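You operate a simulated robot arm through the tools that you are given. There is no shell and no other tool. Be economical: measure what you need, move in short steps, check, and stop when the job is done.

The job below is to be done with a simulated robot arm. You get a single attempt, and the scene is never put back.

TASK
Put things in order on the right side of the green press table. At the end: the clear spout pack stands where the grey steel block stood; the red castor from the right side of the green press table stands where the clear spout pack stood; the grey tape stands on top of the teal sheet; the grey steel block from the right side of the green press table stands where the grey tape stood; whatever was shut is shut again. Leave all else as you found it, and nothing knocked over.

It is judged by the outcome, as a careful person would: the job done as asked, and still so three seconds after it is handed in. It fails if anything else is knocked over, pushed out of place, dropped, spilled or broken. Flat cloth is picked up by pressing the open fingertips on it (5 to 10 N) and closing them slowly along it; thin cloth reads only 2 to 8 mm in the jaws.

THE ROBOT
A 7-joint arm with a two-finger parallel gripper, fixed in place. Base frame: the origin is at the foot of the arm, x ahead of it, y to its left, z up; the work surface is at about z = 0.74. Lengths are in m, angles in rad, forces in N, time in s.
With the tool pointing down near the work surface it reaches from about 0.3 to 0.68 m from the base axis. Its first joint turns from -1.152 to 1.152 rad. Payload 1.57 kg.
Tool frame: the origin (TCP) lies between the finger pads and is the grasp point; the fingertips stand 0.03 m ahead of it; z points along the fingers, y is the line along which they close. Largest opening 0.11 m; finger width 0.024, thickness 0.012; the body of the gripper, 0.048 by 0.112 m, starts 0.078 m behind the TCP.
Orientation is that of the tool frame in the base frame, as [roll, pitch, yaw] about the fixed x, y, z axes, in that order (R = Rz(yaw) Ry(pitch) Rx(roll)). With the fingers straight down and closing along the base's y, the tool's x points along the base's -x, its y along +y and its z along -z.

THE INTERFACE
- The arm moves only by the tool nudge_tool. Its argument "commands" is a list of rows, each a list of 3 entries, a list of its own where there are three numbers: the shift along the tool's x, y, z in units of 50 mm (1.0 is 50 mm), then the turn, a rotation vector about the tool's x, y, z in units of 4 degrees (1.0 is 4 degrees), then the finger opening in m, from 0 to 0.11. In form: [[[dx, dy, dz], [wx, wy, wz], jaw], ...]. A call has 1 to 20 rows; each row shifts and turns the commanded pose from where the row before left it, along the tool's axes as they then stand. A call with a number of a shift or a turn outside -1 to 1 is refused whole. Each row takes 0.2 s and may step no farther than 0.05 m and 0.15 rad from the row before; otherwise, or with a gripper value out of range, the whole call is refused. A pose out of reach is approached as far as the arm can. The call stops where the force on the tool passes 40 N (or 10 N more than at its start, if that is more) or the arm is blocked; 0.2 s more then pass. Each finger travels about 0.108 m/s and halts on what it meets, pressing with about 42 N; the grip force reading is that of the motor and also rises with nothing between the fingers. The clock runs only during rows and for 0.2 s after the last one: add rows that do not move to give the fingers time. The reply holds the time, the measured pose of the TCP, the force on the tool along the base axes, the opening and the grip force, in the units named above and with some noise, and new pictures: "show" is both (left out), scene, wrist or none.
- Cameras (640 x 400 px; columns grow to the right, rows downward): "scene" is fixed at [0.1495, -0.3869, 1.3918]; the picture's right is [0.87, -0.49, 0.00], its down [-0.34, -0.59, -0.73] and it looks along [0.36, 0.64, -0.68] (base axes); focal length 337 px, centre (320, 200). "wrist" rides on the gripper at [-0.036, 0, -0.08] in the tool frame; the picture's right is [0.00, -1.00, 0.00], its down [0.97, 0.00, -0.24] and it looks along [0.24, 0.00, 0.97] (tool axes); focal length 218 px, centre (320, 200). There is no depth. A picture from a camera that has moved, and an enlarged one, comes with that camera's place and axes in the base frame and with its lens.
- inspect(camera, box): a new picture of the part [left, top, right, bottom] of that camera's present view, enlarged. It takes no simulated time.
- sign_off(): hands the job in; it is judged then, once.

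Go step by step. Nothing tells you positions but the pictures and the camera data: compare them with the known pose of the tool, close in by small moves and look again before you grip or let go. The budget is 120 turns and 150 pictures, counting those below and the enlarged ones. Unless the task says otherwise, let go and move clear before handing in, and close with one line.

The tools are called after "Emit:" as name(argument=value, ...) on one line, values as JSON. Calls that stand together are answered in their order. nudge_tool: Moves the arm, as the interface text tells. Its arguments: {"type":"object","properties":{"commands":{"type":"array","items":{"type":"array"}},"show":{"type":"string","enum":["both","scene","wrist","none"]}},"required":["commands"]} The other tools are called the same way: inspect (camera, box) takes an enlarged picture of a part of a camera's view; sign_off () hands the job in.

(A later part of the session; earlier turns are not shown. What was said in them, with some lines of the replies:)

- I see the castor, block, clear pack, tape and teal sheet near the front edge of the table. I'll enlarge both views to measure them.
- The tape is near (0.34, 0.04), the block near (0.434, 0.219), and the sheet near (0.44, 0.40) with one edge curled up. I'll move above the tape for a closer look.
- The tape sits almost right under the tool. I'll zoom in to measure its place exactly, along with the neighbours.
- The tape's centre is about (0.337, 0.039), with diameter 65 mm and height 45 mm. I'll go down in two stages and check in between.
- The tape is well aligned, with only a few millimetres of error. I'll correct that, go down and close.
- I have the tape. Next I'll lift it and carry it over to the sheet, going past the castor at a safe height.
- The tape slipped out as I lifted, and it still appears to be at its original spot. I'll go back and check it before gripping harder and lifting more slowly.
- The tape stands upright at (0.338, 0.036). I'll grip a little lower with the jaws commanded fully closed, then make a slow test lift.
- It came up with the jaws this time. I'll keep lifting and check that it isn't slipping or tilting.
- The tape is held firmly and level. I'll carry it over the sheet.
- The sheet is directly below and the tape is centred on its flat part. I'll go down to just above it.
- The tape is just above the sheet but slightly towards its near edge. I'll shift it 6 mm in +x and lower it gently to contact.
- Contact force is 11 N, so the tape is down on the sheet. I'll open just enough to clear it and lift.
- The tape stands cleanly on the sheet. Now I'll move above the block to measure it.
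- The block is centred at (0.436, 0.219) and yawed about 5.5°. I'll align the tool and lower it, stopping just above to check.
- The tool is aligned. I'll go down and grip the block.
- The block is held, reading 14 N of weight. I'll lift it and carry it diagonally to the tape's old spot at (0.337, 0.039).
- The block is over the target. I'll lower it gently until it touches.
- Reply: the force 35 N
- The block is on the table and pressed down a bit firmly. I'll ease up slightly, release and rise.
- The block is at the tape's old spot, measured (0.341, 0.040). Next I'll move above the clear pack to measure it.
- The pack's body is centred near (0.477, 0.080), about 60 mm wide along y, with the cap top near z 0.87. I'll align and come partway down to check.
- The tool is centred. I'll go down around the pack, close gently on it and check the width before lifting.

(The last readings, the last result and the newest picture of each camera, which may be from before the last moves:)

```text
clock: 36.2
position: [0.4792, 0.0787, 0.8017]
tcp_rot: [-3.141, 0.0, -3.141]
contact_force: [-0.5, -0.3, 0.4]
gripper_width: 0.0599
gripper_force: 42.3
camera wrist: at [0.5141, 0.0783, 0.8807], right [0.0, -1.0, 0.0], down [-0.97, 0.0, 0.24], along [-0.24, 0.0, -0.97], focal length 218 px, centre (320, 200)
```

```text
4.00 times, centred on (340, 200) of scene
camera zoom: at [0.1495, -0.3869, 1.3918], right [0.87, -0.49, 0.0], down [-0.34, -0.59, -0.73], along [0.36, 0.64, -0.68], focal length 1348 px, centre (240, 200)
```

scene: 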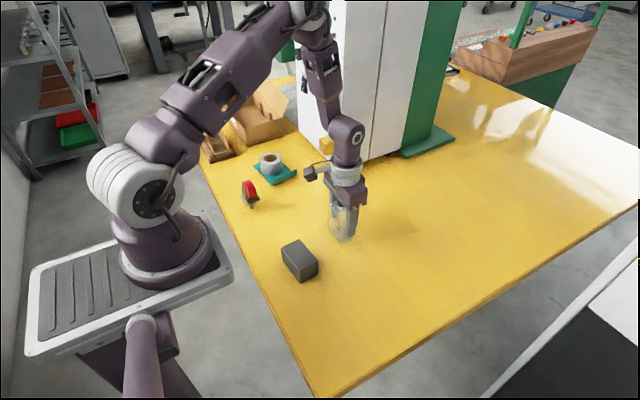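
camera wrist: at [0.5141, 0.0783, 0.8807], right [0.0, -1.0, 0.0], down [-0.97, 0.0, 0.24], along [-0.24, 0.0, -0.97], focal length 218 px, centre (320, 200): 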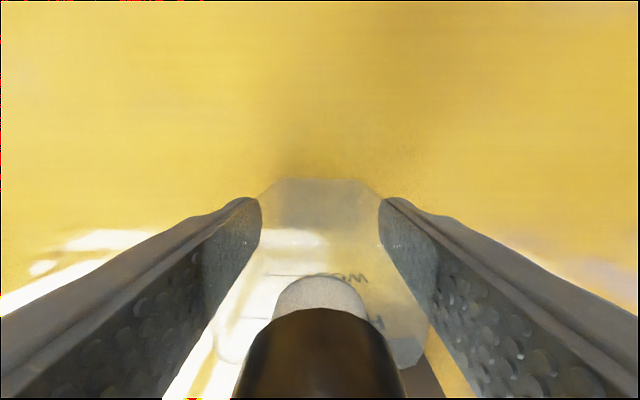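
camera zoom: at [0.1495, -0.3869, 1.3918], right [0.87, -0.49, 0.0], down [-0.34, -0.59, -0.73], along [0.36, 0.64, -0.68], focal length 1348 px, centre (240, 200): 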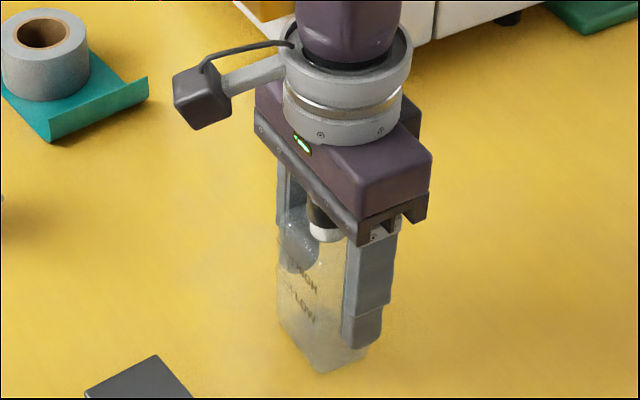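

The pack is gripped at 60 mm width. Now a slow lift.

Emit:
nudge_tool(commands=[[[0, 0, 0], [0, 0, 0], 0.03], [[0, 0, -0.1], [0, 0, 0], 0.03], [[0, 0, -0.1], [0, 0, 0], 0.03], [[0, 0, -0.15], [0, 0, 0], 0.03], [[0, 0, -0.2], [0, 0, 0], 0.03], [[0, 0, -0.2], [0, 0, 0], 0.03]], show="wrist")

Emit:
inspect(camera="scene", box=[290, 150, 390, 250])

```text
clock: 37.6
position: [0.4746, 0.08, 0.8388]
tcp_rot: [3.141, -0.001, -3.141]
contact_force: [-0.3, -0.5, -1.2]
gripper_width: 0.0599
gripper_force: 42.2
camera wrist: at [0.5101, 0.0797, 0.9189], right [0.0, -1.0, 0.0], down [-0.97, 0.0, 0.24], along [-0.24, 0.0, -0.97], focal length 218 px, centre (320, 200)
```

wrist: 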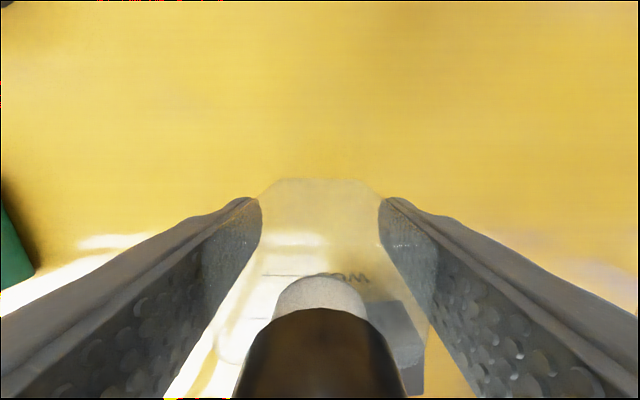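

```text
4.00 times, centred on (340, 200) of scene
camera zoom: at [0.1495, -0.3869, 1.3918], right [0.87, -0.49, 0.0], down [-0.34, -0.59, -0.73], along [0.36, 0.64, -0.68], focal length 1348 px, centre (240, 200)
```

zoom: 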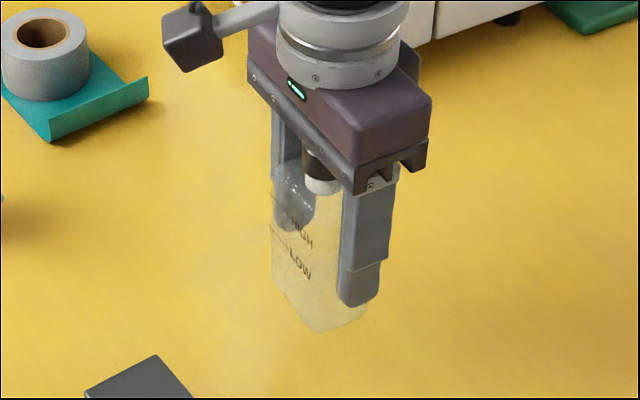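

The pack is held. I'll carry it to the block's old spot.

Emit:
nudge_tool(commands=[[[0.06, 0.25, 0], [0, 0, 0], 0.03], [[0.14, 0.5, 0], [0, 0, 0], 0.03], [[0.14, 0.5, 0], [0, 0, 0], 0.03], [[0.14, 0.5, 0], [0, 0, 0], 0.03], [[0.14, 0.5, 0], [0, 0, 0], 0.03], [[0.1, 0.35, 0], [0, 0, 0], 0.03], [[0.04, 0.18, 0], [0, 0, 0], 0.03], [[0, 0, 0.2], [0, 0, 0], 0.03], [[0, 0, 0.2], [0, 0, 0], 0.03], [[0, 0, 0], [0, 0, 0], 0.03]])

Emit:
inspect(camera="scene", box=[230, 130, 390, 230])

```text
clock: 39.8
position: [0.437, 0.222, 0.8214]
tcp_rot: [-3.141, -0.001, 3.14]
contact_force: [-0.2, -0.6, -0.4]
gripper_width: 0.0594
gripper_force: 42.4
camera wrist: at [0.4714, 0.2202, 0.9011], right [0.0, -1.0, 0.0], down [-0.97, 0.0, 0.24], along [-0.24, 0.0, -0.97], focal length 218 px, centre (320, 200)
```

scene: 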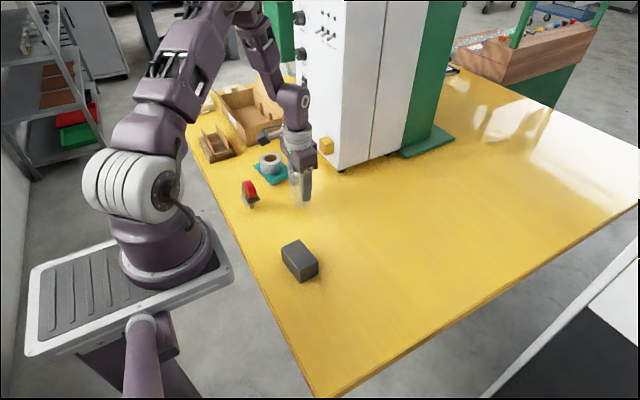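
wrist: 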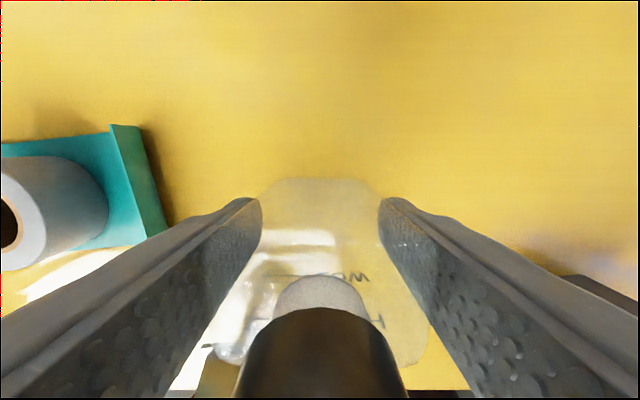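

```text
4.00 times, centred on (310, 180) of scene
camera zoom: at [0.1495, -0.3869, 1.3918], right [0.87, -0.49, 0.0], down [-0.34, -0.59, -0.73], along [0.36, 0.64, -0.68], focal length 1348 px, centre (360, 280)
```

zoom: 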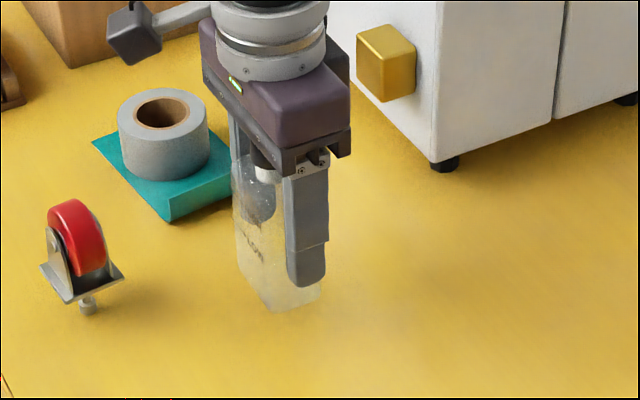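

The pack is over the block's spot. I'll lower it the last 20 mm in small steps.

Emit:
nudge_tool(commands=[[[0, 0, 0.2], [0, 0, 0], 0.03], [[0, 0, 0.1], [0, 0, 0], 0.03], [[0, 0, 0.05], [0, 0, 0], 0.03], [[0, 0, 0.02], [0, 0, 0], 0.03], [[0, 0, 0], [0, 0, 0], 0.03]], show="none")

```text
clock: 41.0
position: [0.4368, 0.2211, 0.8027]
tcp_rot: [3.141, 0.0, 3.141]
contact_force: [0.3, -0.8, -0.6]
gripper_width: 0.0594
gripper_force: 41.6
```

Emit:
nudge_tool(commands=[[[0, 0, 0.03], [0, 0, 0], 0.03], [[0, 0, 0.02], [0, 0, 0], 0.03], [[0, 0, 0], [0, 0, 0], 0.03]], show="none")

```text
clock: 41.8
position: [0.4369, 0.2203, 0.8009]
tcp_rot: [3.141, 0.003, 3.14]
contact_force: [-3.8, 0.4, 37.7]
gripper_width: 0.0594
gripper_force: 42.0
```

It's in contact. I'll ease up a millimetre, release slowly and rise.

Emit:
nudge_tool(commands=[[[0, 0, -0.025], [0, 0, 0], 0.03], [[0, 0, 0], [0, 0, 0], 0.065], [[0, 0, 0], [0, 0, 0], 0.08], [[0, 0, 0], [0, 0, 0], 0.1], [[0, 0, 0], [0, 0, 0], 0.1], [[0, 0, -0.4], [0, 0, 0], 0.1], [[0, 0, -0.8], [0, 0, 0], 0.1], [[0, 0, -0.9], [0, 0, 0], 0.1], [[0, 0, -0.9], [0, 0, 0], 0.1], [[0, 0, 0], [0, 0, 0], 0.1]])

Emit:
inspect(camera="scene", box=[230, 130, 390, 230])

```text
clock: 44.0
position: [0.4406, 0.2182, 0.9509]
tcp_rot: [-3.141, -0.001, 3.14]
contact_force: [0.4, -0.4, -0.2]
gripper_width: 0.1001
gripper_force: 0.0
camera wrist: at [0.4751, 0.2187, 1.0296], right [0.0, -1.0, 0.0], down [-0.97, 0.0, 0.24], along [-0.24, 0.0, -0.97], focal length 218 px, centre (320, 200)
```

scene: 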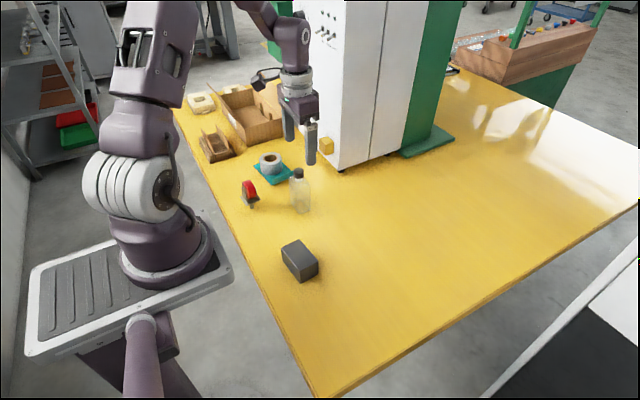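
wrist: 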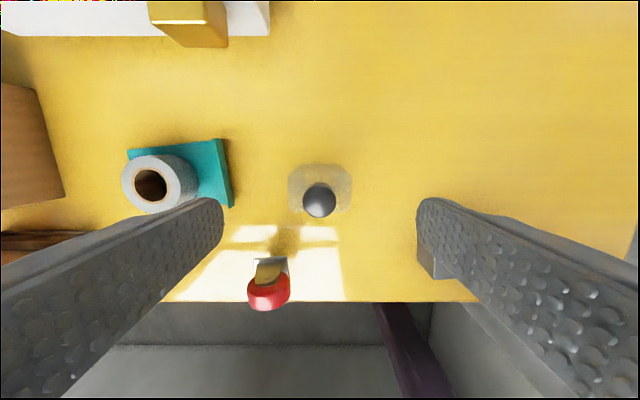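

```text
4.00 times, centred on (310, 180) of scene
camera zoom: at [0.1495, -0.3869, 1.3918], right [0.87, -0.49, 0.0], down [-0.34, -0.59, -0.73], along [0.36, 0.64, -0.68], focal length 1348 px, centre (360, 280)
```

zoom: 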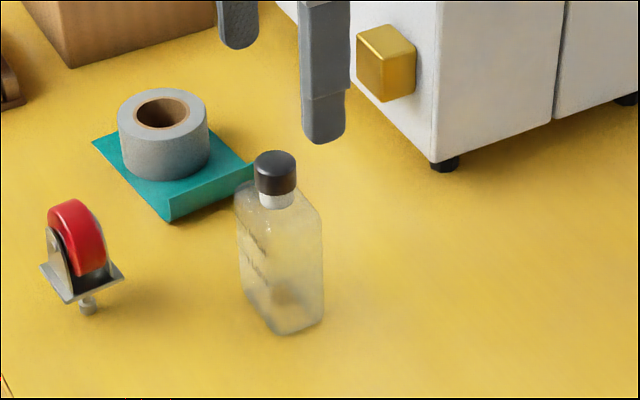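

The pack is standing at the block's spot. Next I'll move above the castor to study it.

Emit:
nudge_tool(commands=[[[0.8, 0.42, 0], [0, 0, 0], 0.1], [[0.8, 0.42, 0], [0, 0, 0], 0.1], [[0.8, 0.42, 0.2], [0, 0, 0], 0.1], [[0, 0, 0.6], [0, 0, 0], 0.1], [[0, 0, 0], [0, 0, 0], 0.1]])

Emit:
inspect(camera="wrist", box=[220, 130, 420, 255])

Emit:
inspect(camera="scene", box=[225, 165, 289, 215])

```text
clock: 45.2
position: [0.3177, 0.2826, 0.911]
tcp_rot: [3.141, 0.0, 3.14]
contact_force: [-0.2, -0.9, -0.5]
gripper_width: 0.1
gripper_force: 0.0
camera wrist: at [0.3536, 0.2818, 0.99], right [0.0, -1.0, 0.0], down [-0.97, 0.0, 0.24], along [-0.24, 0.0, -0.97], focal length 218 px, centre (320, 200)
```

scene: 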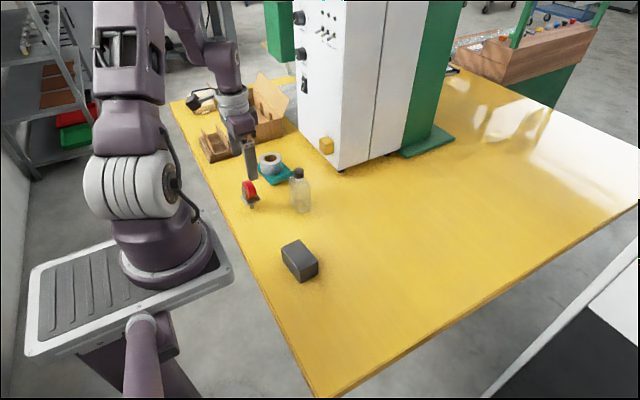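
wrist: 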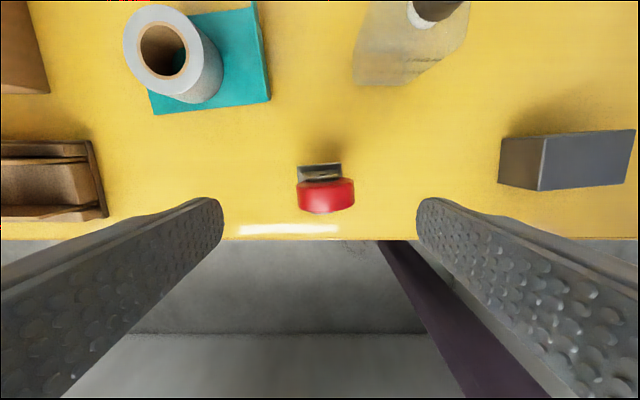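

```text
3.20 times, centred on (320, 192) of wrist
camera zoom: at [0.3536, 0.2818, 0.99], right [0.0, -1.0, 0.0], down [-0.97, 0.0, 0.24], along [-0.24, 0.0, -0.97], focal length 698 px, centre (320, 224)
```

zoom: 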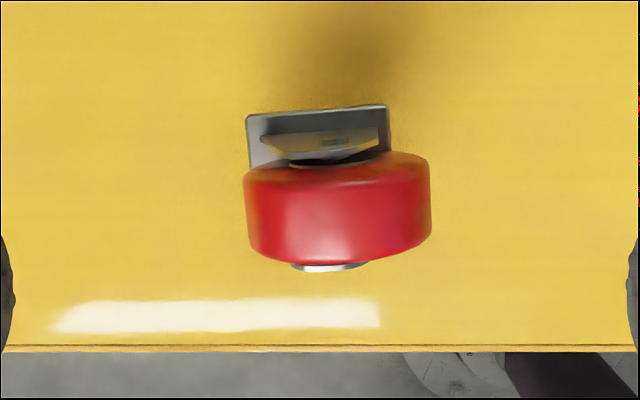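

```text
8.00 times, centred on (257, 190) of scene
camera zoom: at [0.1495, -0.3869, 1.3918], right [0.87, -0.49, 0.0], down [-0.34, -0.59, -0.73], along [0.36, 0.64, -0.68], focal length 2696 px, centre (824, 280)
```

zoom: 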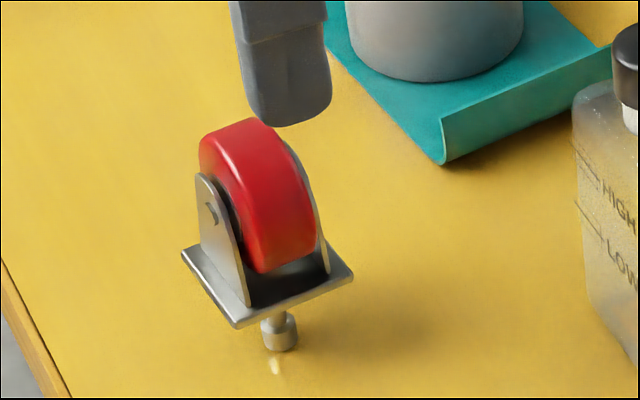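

The castor stands on its stem, near (0.315, 0.281), with the fork cheeks facing ±x and the wheel top near z 0.835. I'll turn the gripper 85° so the fingers close across the flat cheeks.

Emit:
nudge_tool(commands=[[[0, 0, -0.2], [0, 0, 1], 0.1], [[0, 0, 0], [0, 0, 1], 0.1], [[0, 0, 0], [0, 0, 1], 0.1], [[0, 0, 0], [0, 0, 1], 0.1], [[0, 0, 0], [0, 0, 1], 0.1], [[0, 0, 0], [0, 0, 1], 0.1], [[0, 0, 0], [0, 0, 1], 0.1], [[0, 0, 0], [0, 0, 1], 0.1], [[0, 0, 0], [0, 0, 1], 0.1], [[0, 0, 0], [0, 0, 1], 0.1], [[0, 0, 0], [0, 0, 1], 0.1], [[0, 0, 0], [0, 0, 1], 0.1], [[0, 0, 0], [0, 0, 1], 0.1], [[0, 0, 0], [0, 0, 1], 0.1], [[0, 0, 0], [0, 0, 1], 0.1], [[0, 0, 0], [0, 0, 1], 0.1], [[0, 0, 0], [0, 0, 1], 0.1], [[0, 0, 0], [0, 0, 1], 0.1], [[0, 0, 0], [0, 0, 1], 0.08], [[0, 0, 0], [0, 0, 1], 0.08]], show="none")

Emit:
nudge_tool(commands=[[[0, 0, 0], [0, 0, 1], 0.08], [[0, 0, 0], [0, 0, 0.25], 0.08], [[0, 0, 0], [0, 0, 0], 0.08]])

Emit:
inspect(camera="wrist", box=[220, 130, 420, 255])

```text
clock: 49.4
position: [0.3161, 0.2835, 0.9203]
tcp_rot: [3.141, 0.0, 1.744]
contact_force: [-0.8, 0.8, 0.0]
gripper_width: 0.0801
gripper_force: 0.1
```

```text
clock: 50.2
position: [0.3155, 0.2832, 0.9217]
tcp_rot: [-3.141, -0.001, 1.656]
contact_force: [0.3, -0.7, 0.1]
gripper_width: 0.0799
gripper_force: 0.1
camera wrist: at [0.3191, 0.2462, 0.9998], right [-1.0, -0.09, 0.0], down [-0.08, 0.97, 0.24], along [-0.02, 0.24, -0.97], focal length 218 px, centre (320, 200)
```

scene: 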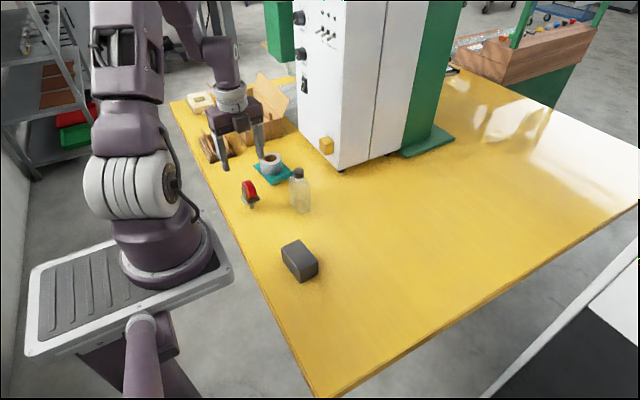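
wrist: 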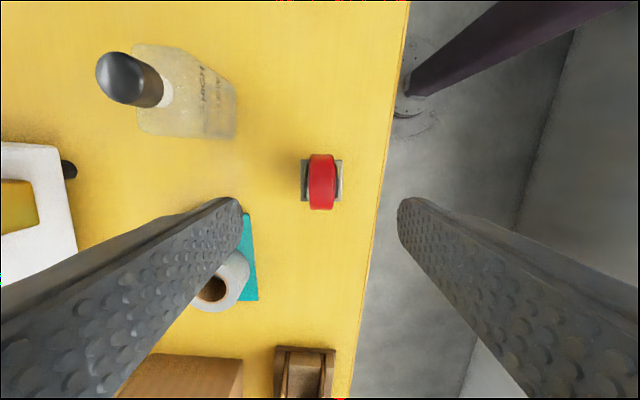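

```text
3.20 times, centred on (320, 192) of wrist
camera zoom: at [0.3191, 0.2462, 0.9998], right [-1.0, -0.09, 0.0], down [-0.08, 0.97, 0.24], along [-0.02, 0.24, -0.97], focal length 698 px, centre (320, 224)
```

zoom: 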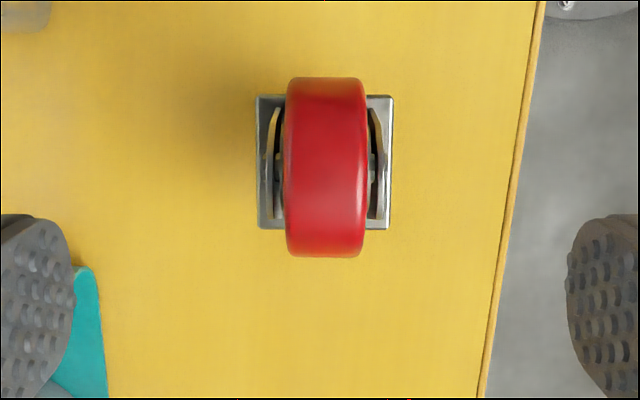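

The gripper is aligned with the cheeks. I'll move 3 mm, come partway down with the jaws at 64 mm and look.

Emit:
nudge_tool(commands=[[[-0.06, -0.03, 0.2], [0, 0, 0], 0.064], [[0, 0, 0.5], [0, 0, 0], 0.064], [[0, 0, 0.5], [0, 0, 0], 0.064], [[0, 0, 0], [0, 0, 0], 0.064]], show="wrist")

Emit:
inspect(camera="scene", box=[217, 155, 297, 215])

Emit:
inspect(camera="wrist", box=[220, 130, 420, 255])

```text
clock: 51.2
position: [0.315, 0.2799, 0.8605]
tcp_rot: [3.142, 0.0, 1.66]
contact_force: [-0.9, -0.7, -1.0]
gripper_width: 0.064
gripper_force: 0.0
camera wrist: at [0.3183, 0.244, 0.9403], right [-1.0, -0.09, 0.0], down [-0.08, 0.97, 0.24], along [-0.02, 0.24, -0.97], focal length 218 px, centre (320, 200)
```

wrist: 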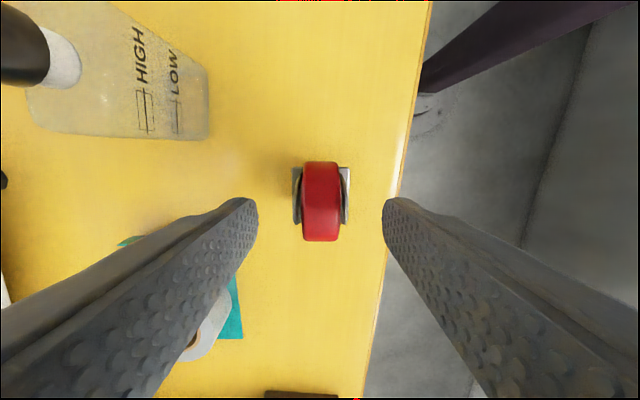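

```text
6.67 times, centred on (257, 185) of scene
camera zoom: at [0.1495, -0.3869, 1.3918], right [0.87, -0.49, 0.0], down [-0.34, -0.59, -0.73], along [0.36, 0.64, -0.68], focal length 2246 px, centre (740, 300)
```

zoom: 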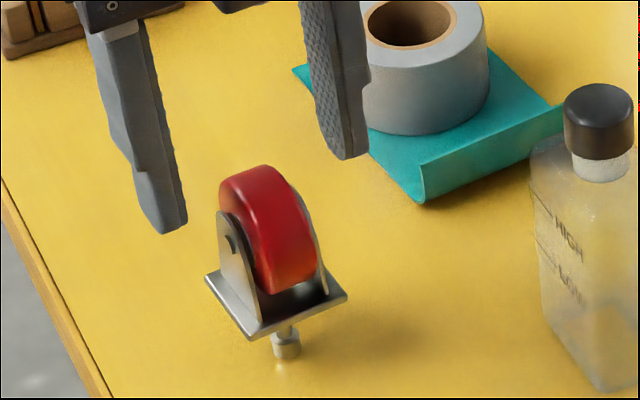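

```text
3.20 times, centred on (320, 192) of wrist
camera zoom: at [0.3183, 0.244, 0.9403], right [-1.0, -0.09, 0.0], down [-0.08, 0.97, 0.24], along [-0.02, 0.24, -0.97], focal length 698 px, centre (320, 224)
```

zoom: 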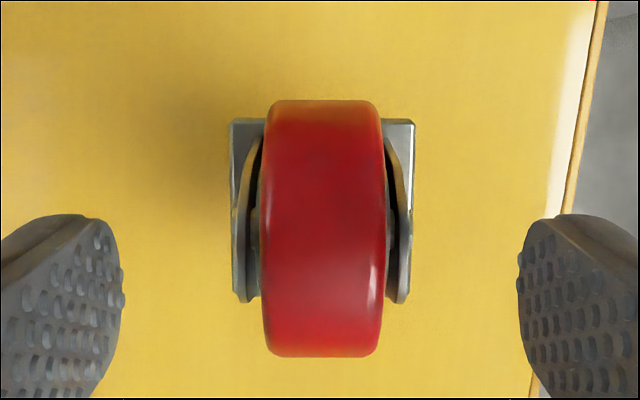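

The castor is well centred between the fingers. I'll lower so the tips stay just above the plate, close slowly and check.

Emit:
nudge_tool(commands=[[[-0.02, 0, 0.4], [0, 0, 0], 0.064], [[0, 0, 0.4], [0, 0, 0], 0.06], [[0, 0, 0], [0, 0, 0], 0.055], [[0, 0, 0], [0, 0, 0], 0.05], [[0, 0, 0], [0, 0, 0], 0.046], [[0, 0, 0], [0, 0, 0], 0.043]], show="wrist")

Emit:
inspect(camera="scene", box=[217, 155, 297, 215])

```text
clock: 52.6
position: [0.3132, 0.2792, 0.8212]
tcp_rot: [3.141, -0.001, 1.659]
contact_force: [0.8, 0.8, 0.1]
gripper_width: 0.0429
gripper_force: 0.1
camera wrist: at [0.3168, 0.2424, 0.9009], right [-1.0, -0.09, 0.0], down [-0.08, 0.97, 0.24], along [-0.02, 0.24, -0.97], focal length 218 px, centre (320, 200)
```

wrist: 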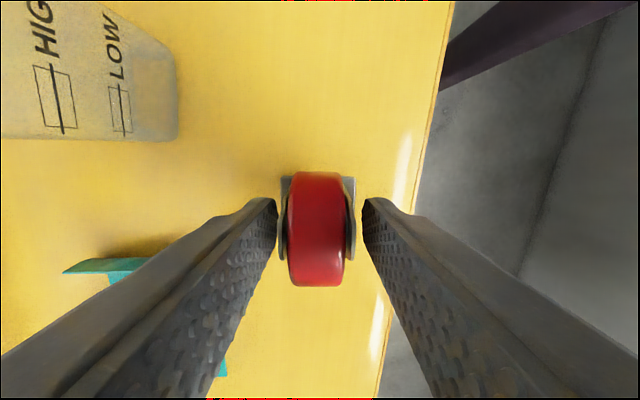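

```text
6.67 times, centred on (257, 185) of scene
camera zoom: at [0.1495, -0.3869, 1.3918], right [0.87, -0.49, 0.0], down [-0.34, -0.59, -0.73], along [0.36, 0.64, -0.68], focal length 2246 px, centre (740, 300)
```

zoom: 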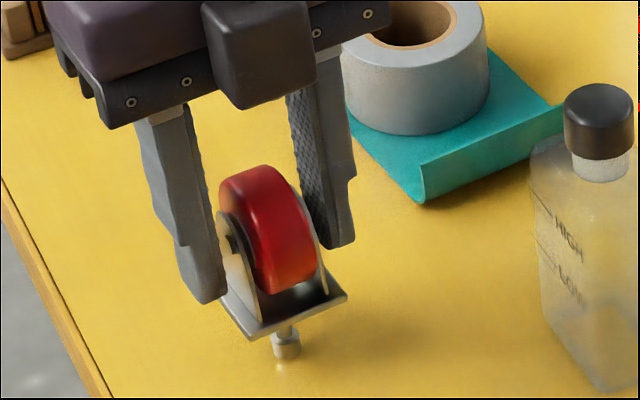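

Everything is clear of the plate. I'll close on the cheeks.

Emit:
nudge_tool(commands=[[[0, 0.02, 0], [0, 0, 0], 0.04], [[0, 0, 0], [0, 0, 0], 0.037], [[0, 0, 0], [0, 0, 0], 0.034], [[0, 0, 0], [0, 0, 0], 0.03], [[0, 0, 0], [0, 0, 0], 0.02], [[0, 0, 0], [0, 0, 0], 0.0], [[0, 0, 0], [0, 0, 0], 0.0]], show="wrist")

Emit:
inspect(camera="scene", box=[217, 155, 297, 215])

```text
clock: 54.2
position: [0.3161, 0.279, 0.821]
tcp_rot: [3.141, 0.0, 1.657]
contact_force: [-0.1, 0.4, -0.5]
gripper_width: 0.0315
gripper_force: 40.8
camera wrist: at [0.3185, 0.2428, 0.9004], right [-1.0, -0.09, 0.0], down [-0.08, 0.97, 0.24], along [-0.02, 0.24, -0.97], focal length 218 px, centre (320, 200)
```

wrist: 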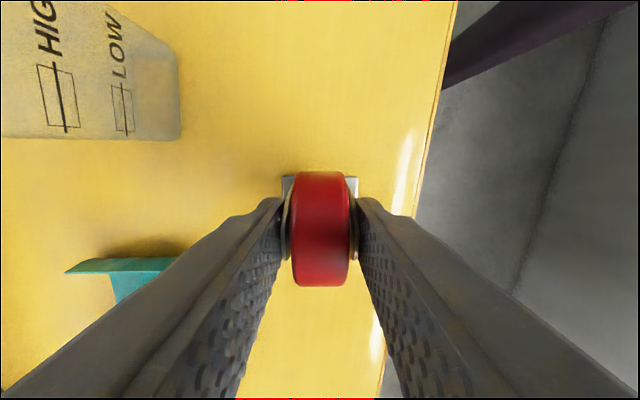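

```text
6.67 times, centred on (257, 185) of scene
camera zoom: at [0.1495, -0.3869, 1.3918], right [0.87, -0.49, 0.0], down [-0.34, -0.59, -0.73], along [0.36, 0.64, -0.68], focal length 2246 px, centre (740, 300)
```

zoom: 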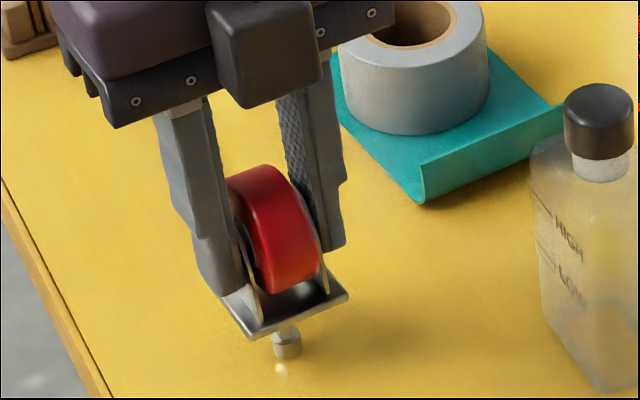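

The castor is gripped at 31.5 mm. I'll do a slow test lift.

Emit:
nudge_tool(commands=[[[0, 0, -0.1], [0, 0, 0], 0.0], [[0, 0, -0.15], [0, 0, 0], 0.0], [[0, 0, -0.25], [0, 0, 0], 0.0], [[0, 0, -0.3], [0, 0, 0], 0.0], [[0, 0, -0.4], [0, 0, 0], 0.0], [[0, 0, -0.4], [0, 0, 0], 0.0], [[0, 0, 0], [0, 0, 0], 0.0]], show="wrist")

Emit:
inspect(camera="scene", box=[217, 135, 297, 195])

```text
clock: 55.8
position: [0.3161, 0.2808, 0.9013]
tcp_rot: [3.141, 0.001, 1.657]
contact_force: [-0.4, 0.5, -2.6]
gripper_width: 0.0315
gripper_force: 40.1
camera wrist: at [0.3185, 0.2435, 0.9808], right [-1.0, -0.09, 0.0], down [-0.08, 0.97, 0.24], along [-0.02, 0.24, -0.97], focal length 218 px, centre (320, 200)
```

wrist: 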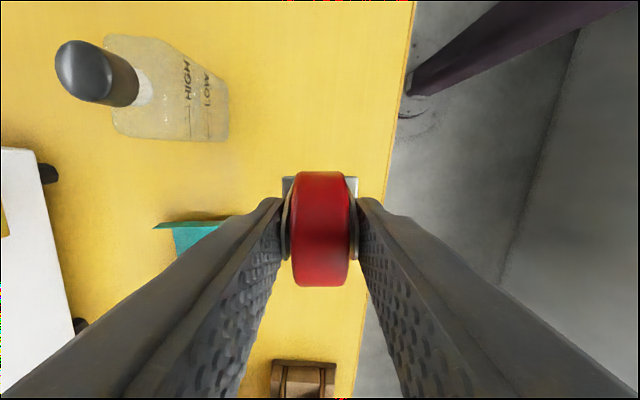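

```text
6.67 times, centred on (257, 165) of scene
camera zoom: at [0.1495, -0.3869, 1.3918], right [0.87, -0.49, 0.0], down [-0.34, -0.59, -0.73], along [0.36, 0.64, -0.68], focal length 2246 px, centre (740, 433)
```

zoom: 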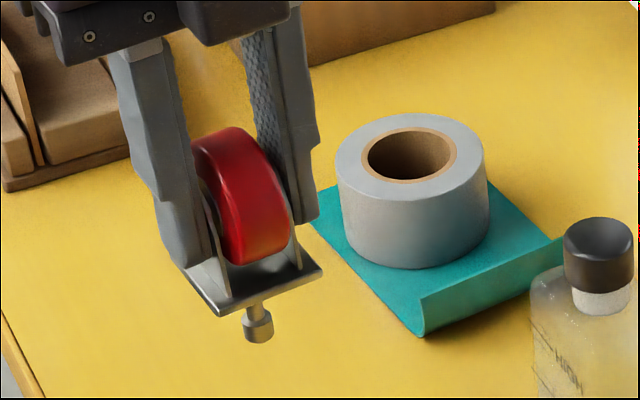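

It's held with no tilt. I'll carry it around the standing pack, through (0.33, 0.14), to above the pack's old spot.

Emit:
nudge_tool(commands=[[[-0.2, 0, -0.2], [0, 0, 0], 0.0], [[-0.5, 0.01, -0.2], [0, 0, 0], 0.0], [[-0.5, 0.01, 0], [0, 0, 0], 0.0], [[-0.5, 0.01, 0], [0, 0, 0], 0.0], [[-0.5, 0.01, 0], [0, 0, 0], 0.0], [[-0.4, 0, 0], [0, 0, 0], 0.0], [[-0.22, 0, 0], [0, 0, 0], 0.0], [[-0.12, 0.23, 0], [0, 0, 0], 0.0], [[-0.25, 0.48, 0], [0, 0, 0], 0.0], [[-0.29, 0.56, 0], [0, 0, 0], 0.0], [[-0.29, 0.56, 0], [0, 0, 0], 0.0], [[-0.25, 0.48, 0], [0, 0, 0], 0.0], [[-0.18, 0.34, 0], [0, 0, 0], 0.0], [[-0.09, 0.17, 0], [0, 0, 0], 0.0], [[0, 0, 0], [0, 0, 0], 0.0], [[0, 0, 0], [0, 0, 0], 0.0]])

```text
clock: 59.2
position: [0.4802, 0.0775, 0.9207]
tcp_rot: [-3.142, 0.001, 1.655]
contact_force: [0.4, 1.1, -1.7]
gripper_width: 0.0319
gripper_force: 40.2
camera wrist: at [0.4818, 0.0414, 1.0007], right [-1.0, -0.09, 0.0], down [-0.08, 0.97, 0.24], along [-0.02, 0.24, -0.97], focal length 218 px, centre (320, 200)
```

scene: 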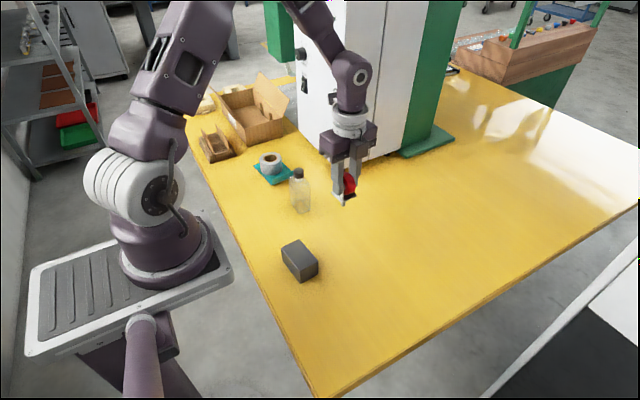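
wrist: 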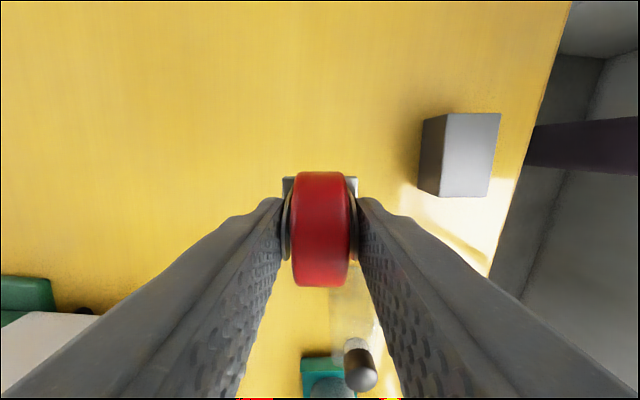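

I'm above the target. I'll shift 3 mm and go down to just above the table.

Emit:
nudge_tool(commands=[[[0, -0.06, 0.3], [0, 0, 0], 0.0], [[0, 0, 0.5], [0, 0, 0], 0.0], [[0, 0, 0.5], [0, 0, 0], 0.0], [[0, 0, 0.4], [0, 0, 0], 0.0], [[0, 0, 0.15], [0, 0, 0], 0.0], [[0, 0, 0], [0, 0, 0], 0.0]], show="none")

Emit:
inspect(camera="scene", box=[280, 165, 400, 255])

```text
clock: 60.6
position: [0.4742, 0.0772, 0.8279]
tcp_rot: [3.141, -0.001, 1.659]
contact_force: [0.4, -0.1, -1.9]
gripper_width: 0.0313
gripper_force: 40.8
```

```text
4.44 times, centred on (340, 210) of scene
camera zoom: at [0.1495, -0.3869, 1.3918], right [0.87, -0.49, 0.0], down [-0.34, -0.59, -0.73], along [0.36, 0.64, -0.68], focal length 1498 px, centre (231, 156)
```

zoom: 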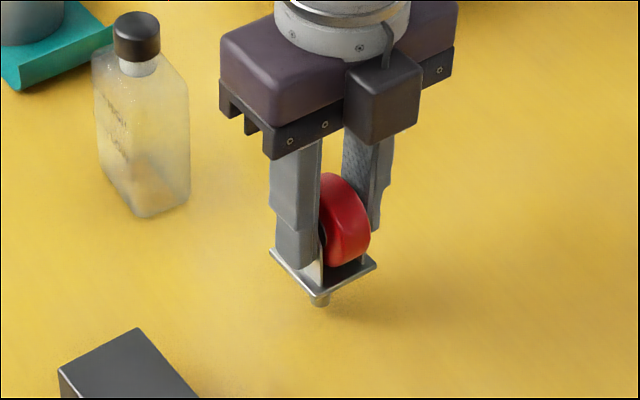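

Only about 6 mm remain. I'll lower in 1 mm steps until contact.

Emit:
nudge_tool(commands=[[[0, 0, 0.05], [0, 0, 0], 0.0], [[0, 0, 0.03], [0, 0, 0], 0.0], [[0, 0, 0.02], [0, 0, 0], 0.0], [[0, 0, 0], [0, 0, 0], 0.0]], show="none")

```text
clock: 61.6
position: [0.4741, 0.0767, 0.8218]
tcp_rot: [3.141, 0.001, 1.659]
contact_force: [-2.6, 1.5, 7.4]
gripper_width: 0.0319
gripper_force: 40.0
```

The castor has touched down at 7 N. I'll open slowly and look before rising.

Emit:
nudge_tool(commands=[[[0, 0, 0], [0, 0, 0], 0.031], [[0, 0, 0], [0, 0, 0], 0.034], [[0, 0, 0], [0, 0, 0], 0.037], [[0, 0, 0], [0, 0, 0], 0.042], [[0, 0, 0], [0, 0, 0], 0.05], [[0, 0, 0], [0, 0, 0], 0.06], [[0, 0, 0], [0, 0, 0], 0.064]], show="wrist")

Emit:
inspect(camera="scene", box=[280, 165, 400, 255])

```text
clock: 63.2
position: [0.4739, 0.0773, 0.8207]
tcp_rot: [-3.141, 0.0, 1.658]
contact_force: [-0.2, -0.4, -0.2]
gripper_width: 0.064
gripper_force: 0.1
camera wrist: at [0.4768, 0.0405, 0.9003], right [-1.0, -0.09, 0.0], down [-0.08, 0.97, 0.24], along [-0.02, 0.24, -0.97], focal length 218 px, centre (320, 200)
```

wrist: 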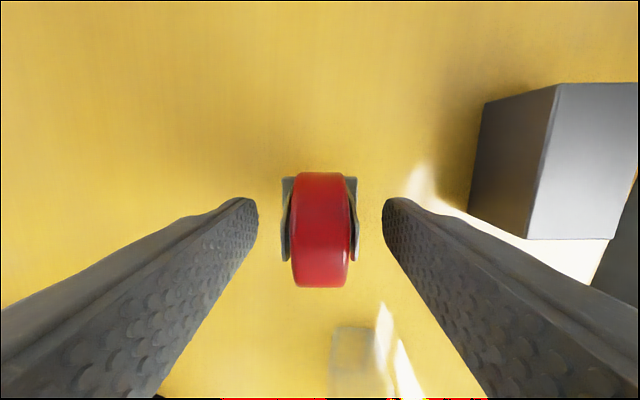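

```text
4.44 times, centred on (340, 210) of scene
camera zoom: at [0.1495, -0.3869, 1.3918], right [0.87, -0.49, 0.0], down [-0.34, -0.59, -0.73], along [0.36, 0.64, -0.68], focal length 1498 px, centre (231, 156)
```

zoom: 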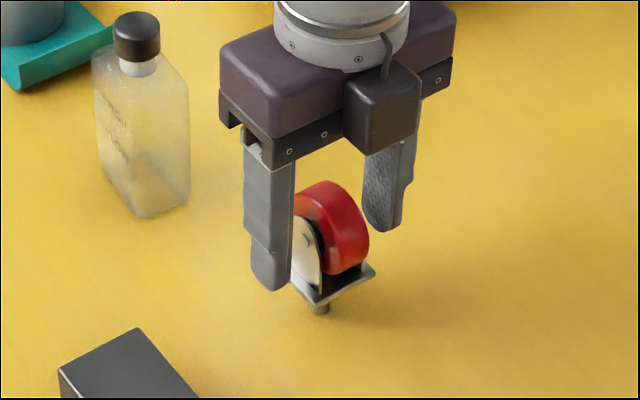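

It stands upright on its own. I'll rise straight up and clear, then check everything.

Emit:
nudge_tool(commands=[[[0, 0, -0.2], [0, 0, 0], 0.064], [[0, 0, -0.6], [0, 0, 0], 0.064], [[0, 0, -0.9], [0, 0, 0], 0.064], [[0, 0, -0.9], [0, 0, 0], 0.064], [[0, 0, -0.9], [0, 0, 0], 0.064], [[0, 0, 0], [0, 0, 0], 0.064], [[0, 0, 0], [0, 0, 0], 0.064], [[0, 0, 0], [0, 0, 0], 0.064], [[0, 0, 0], [0, 0, 0], 0.064], [[0, 0, 0], [0, 0, 0], 0.064]])

Emit:
inspect(camera="scene", box=[220, 140, 380, 290])

```text
clock: 65.4
position: [0.4733, 0.0793, 0.9964]
tcp_rot: [-3.141, -0.002, 1.656]
contact_force: [0.1, -0.1, 0.0]
gripper_width: 0.064
gripper_force: 0.0
camera wrist: at [0.4762, 0.0431, 1.0764], right [-1.0, -0.09, 0.0], down [-0.08, 0.97, 0.24], along [-0.02, 0.24, -0.97], focal length 218 px, centre (320, 200)
```

scene: 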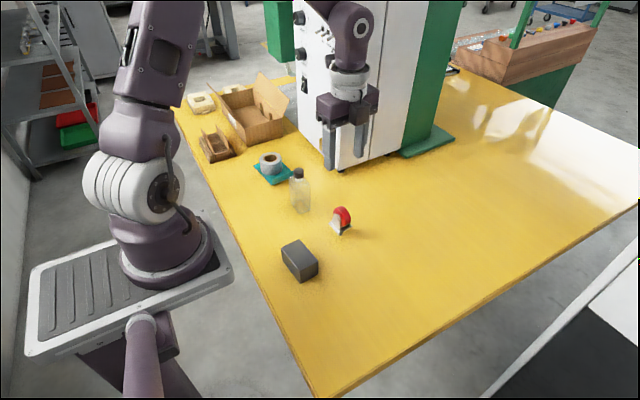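
wrist: 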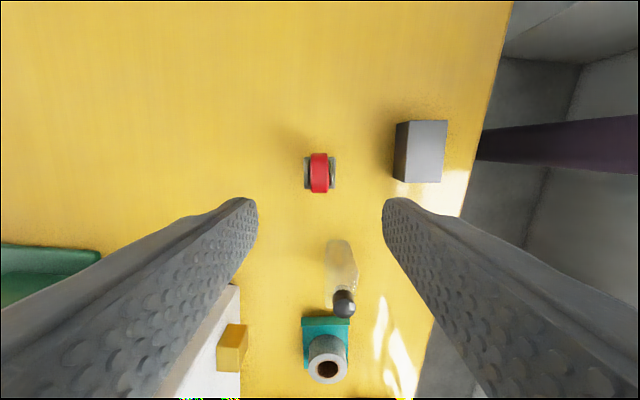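

```text
2.67 times, centred on (300, 215) of scene
camera zoom: at [0.1495, -0.3869, 1.3918], right [0.87, -0.49, 0.0], down [-0.34, -0.59, -0.73], along [0.36, 0.64, -0.68], focal length 898 px, centre (373, 160)
```

zoom: 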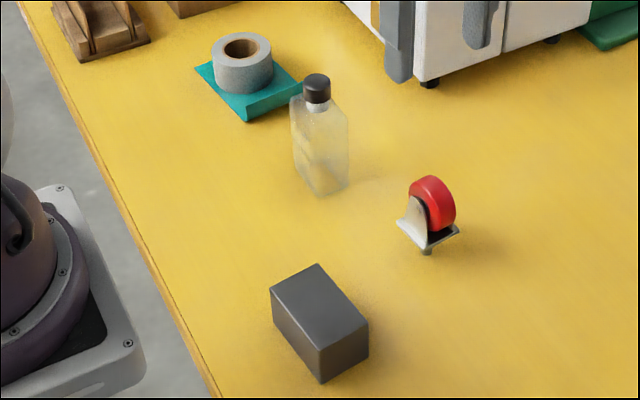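

All four items stand where they should, the sheet hasn't moved, and the gripper is clear. I'm handing in now.

Emit:
sign_off()

```text
The job is handed in.
```

The job is handed in: the tape is on the teal sheet, the block at the tape's old spot, the clear pack at the block's and the castor at the pack's, with nothing knocked over and nothing opened. The tape slipped from the jaws on my first lift but stayed upright.
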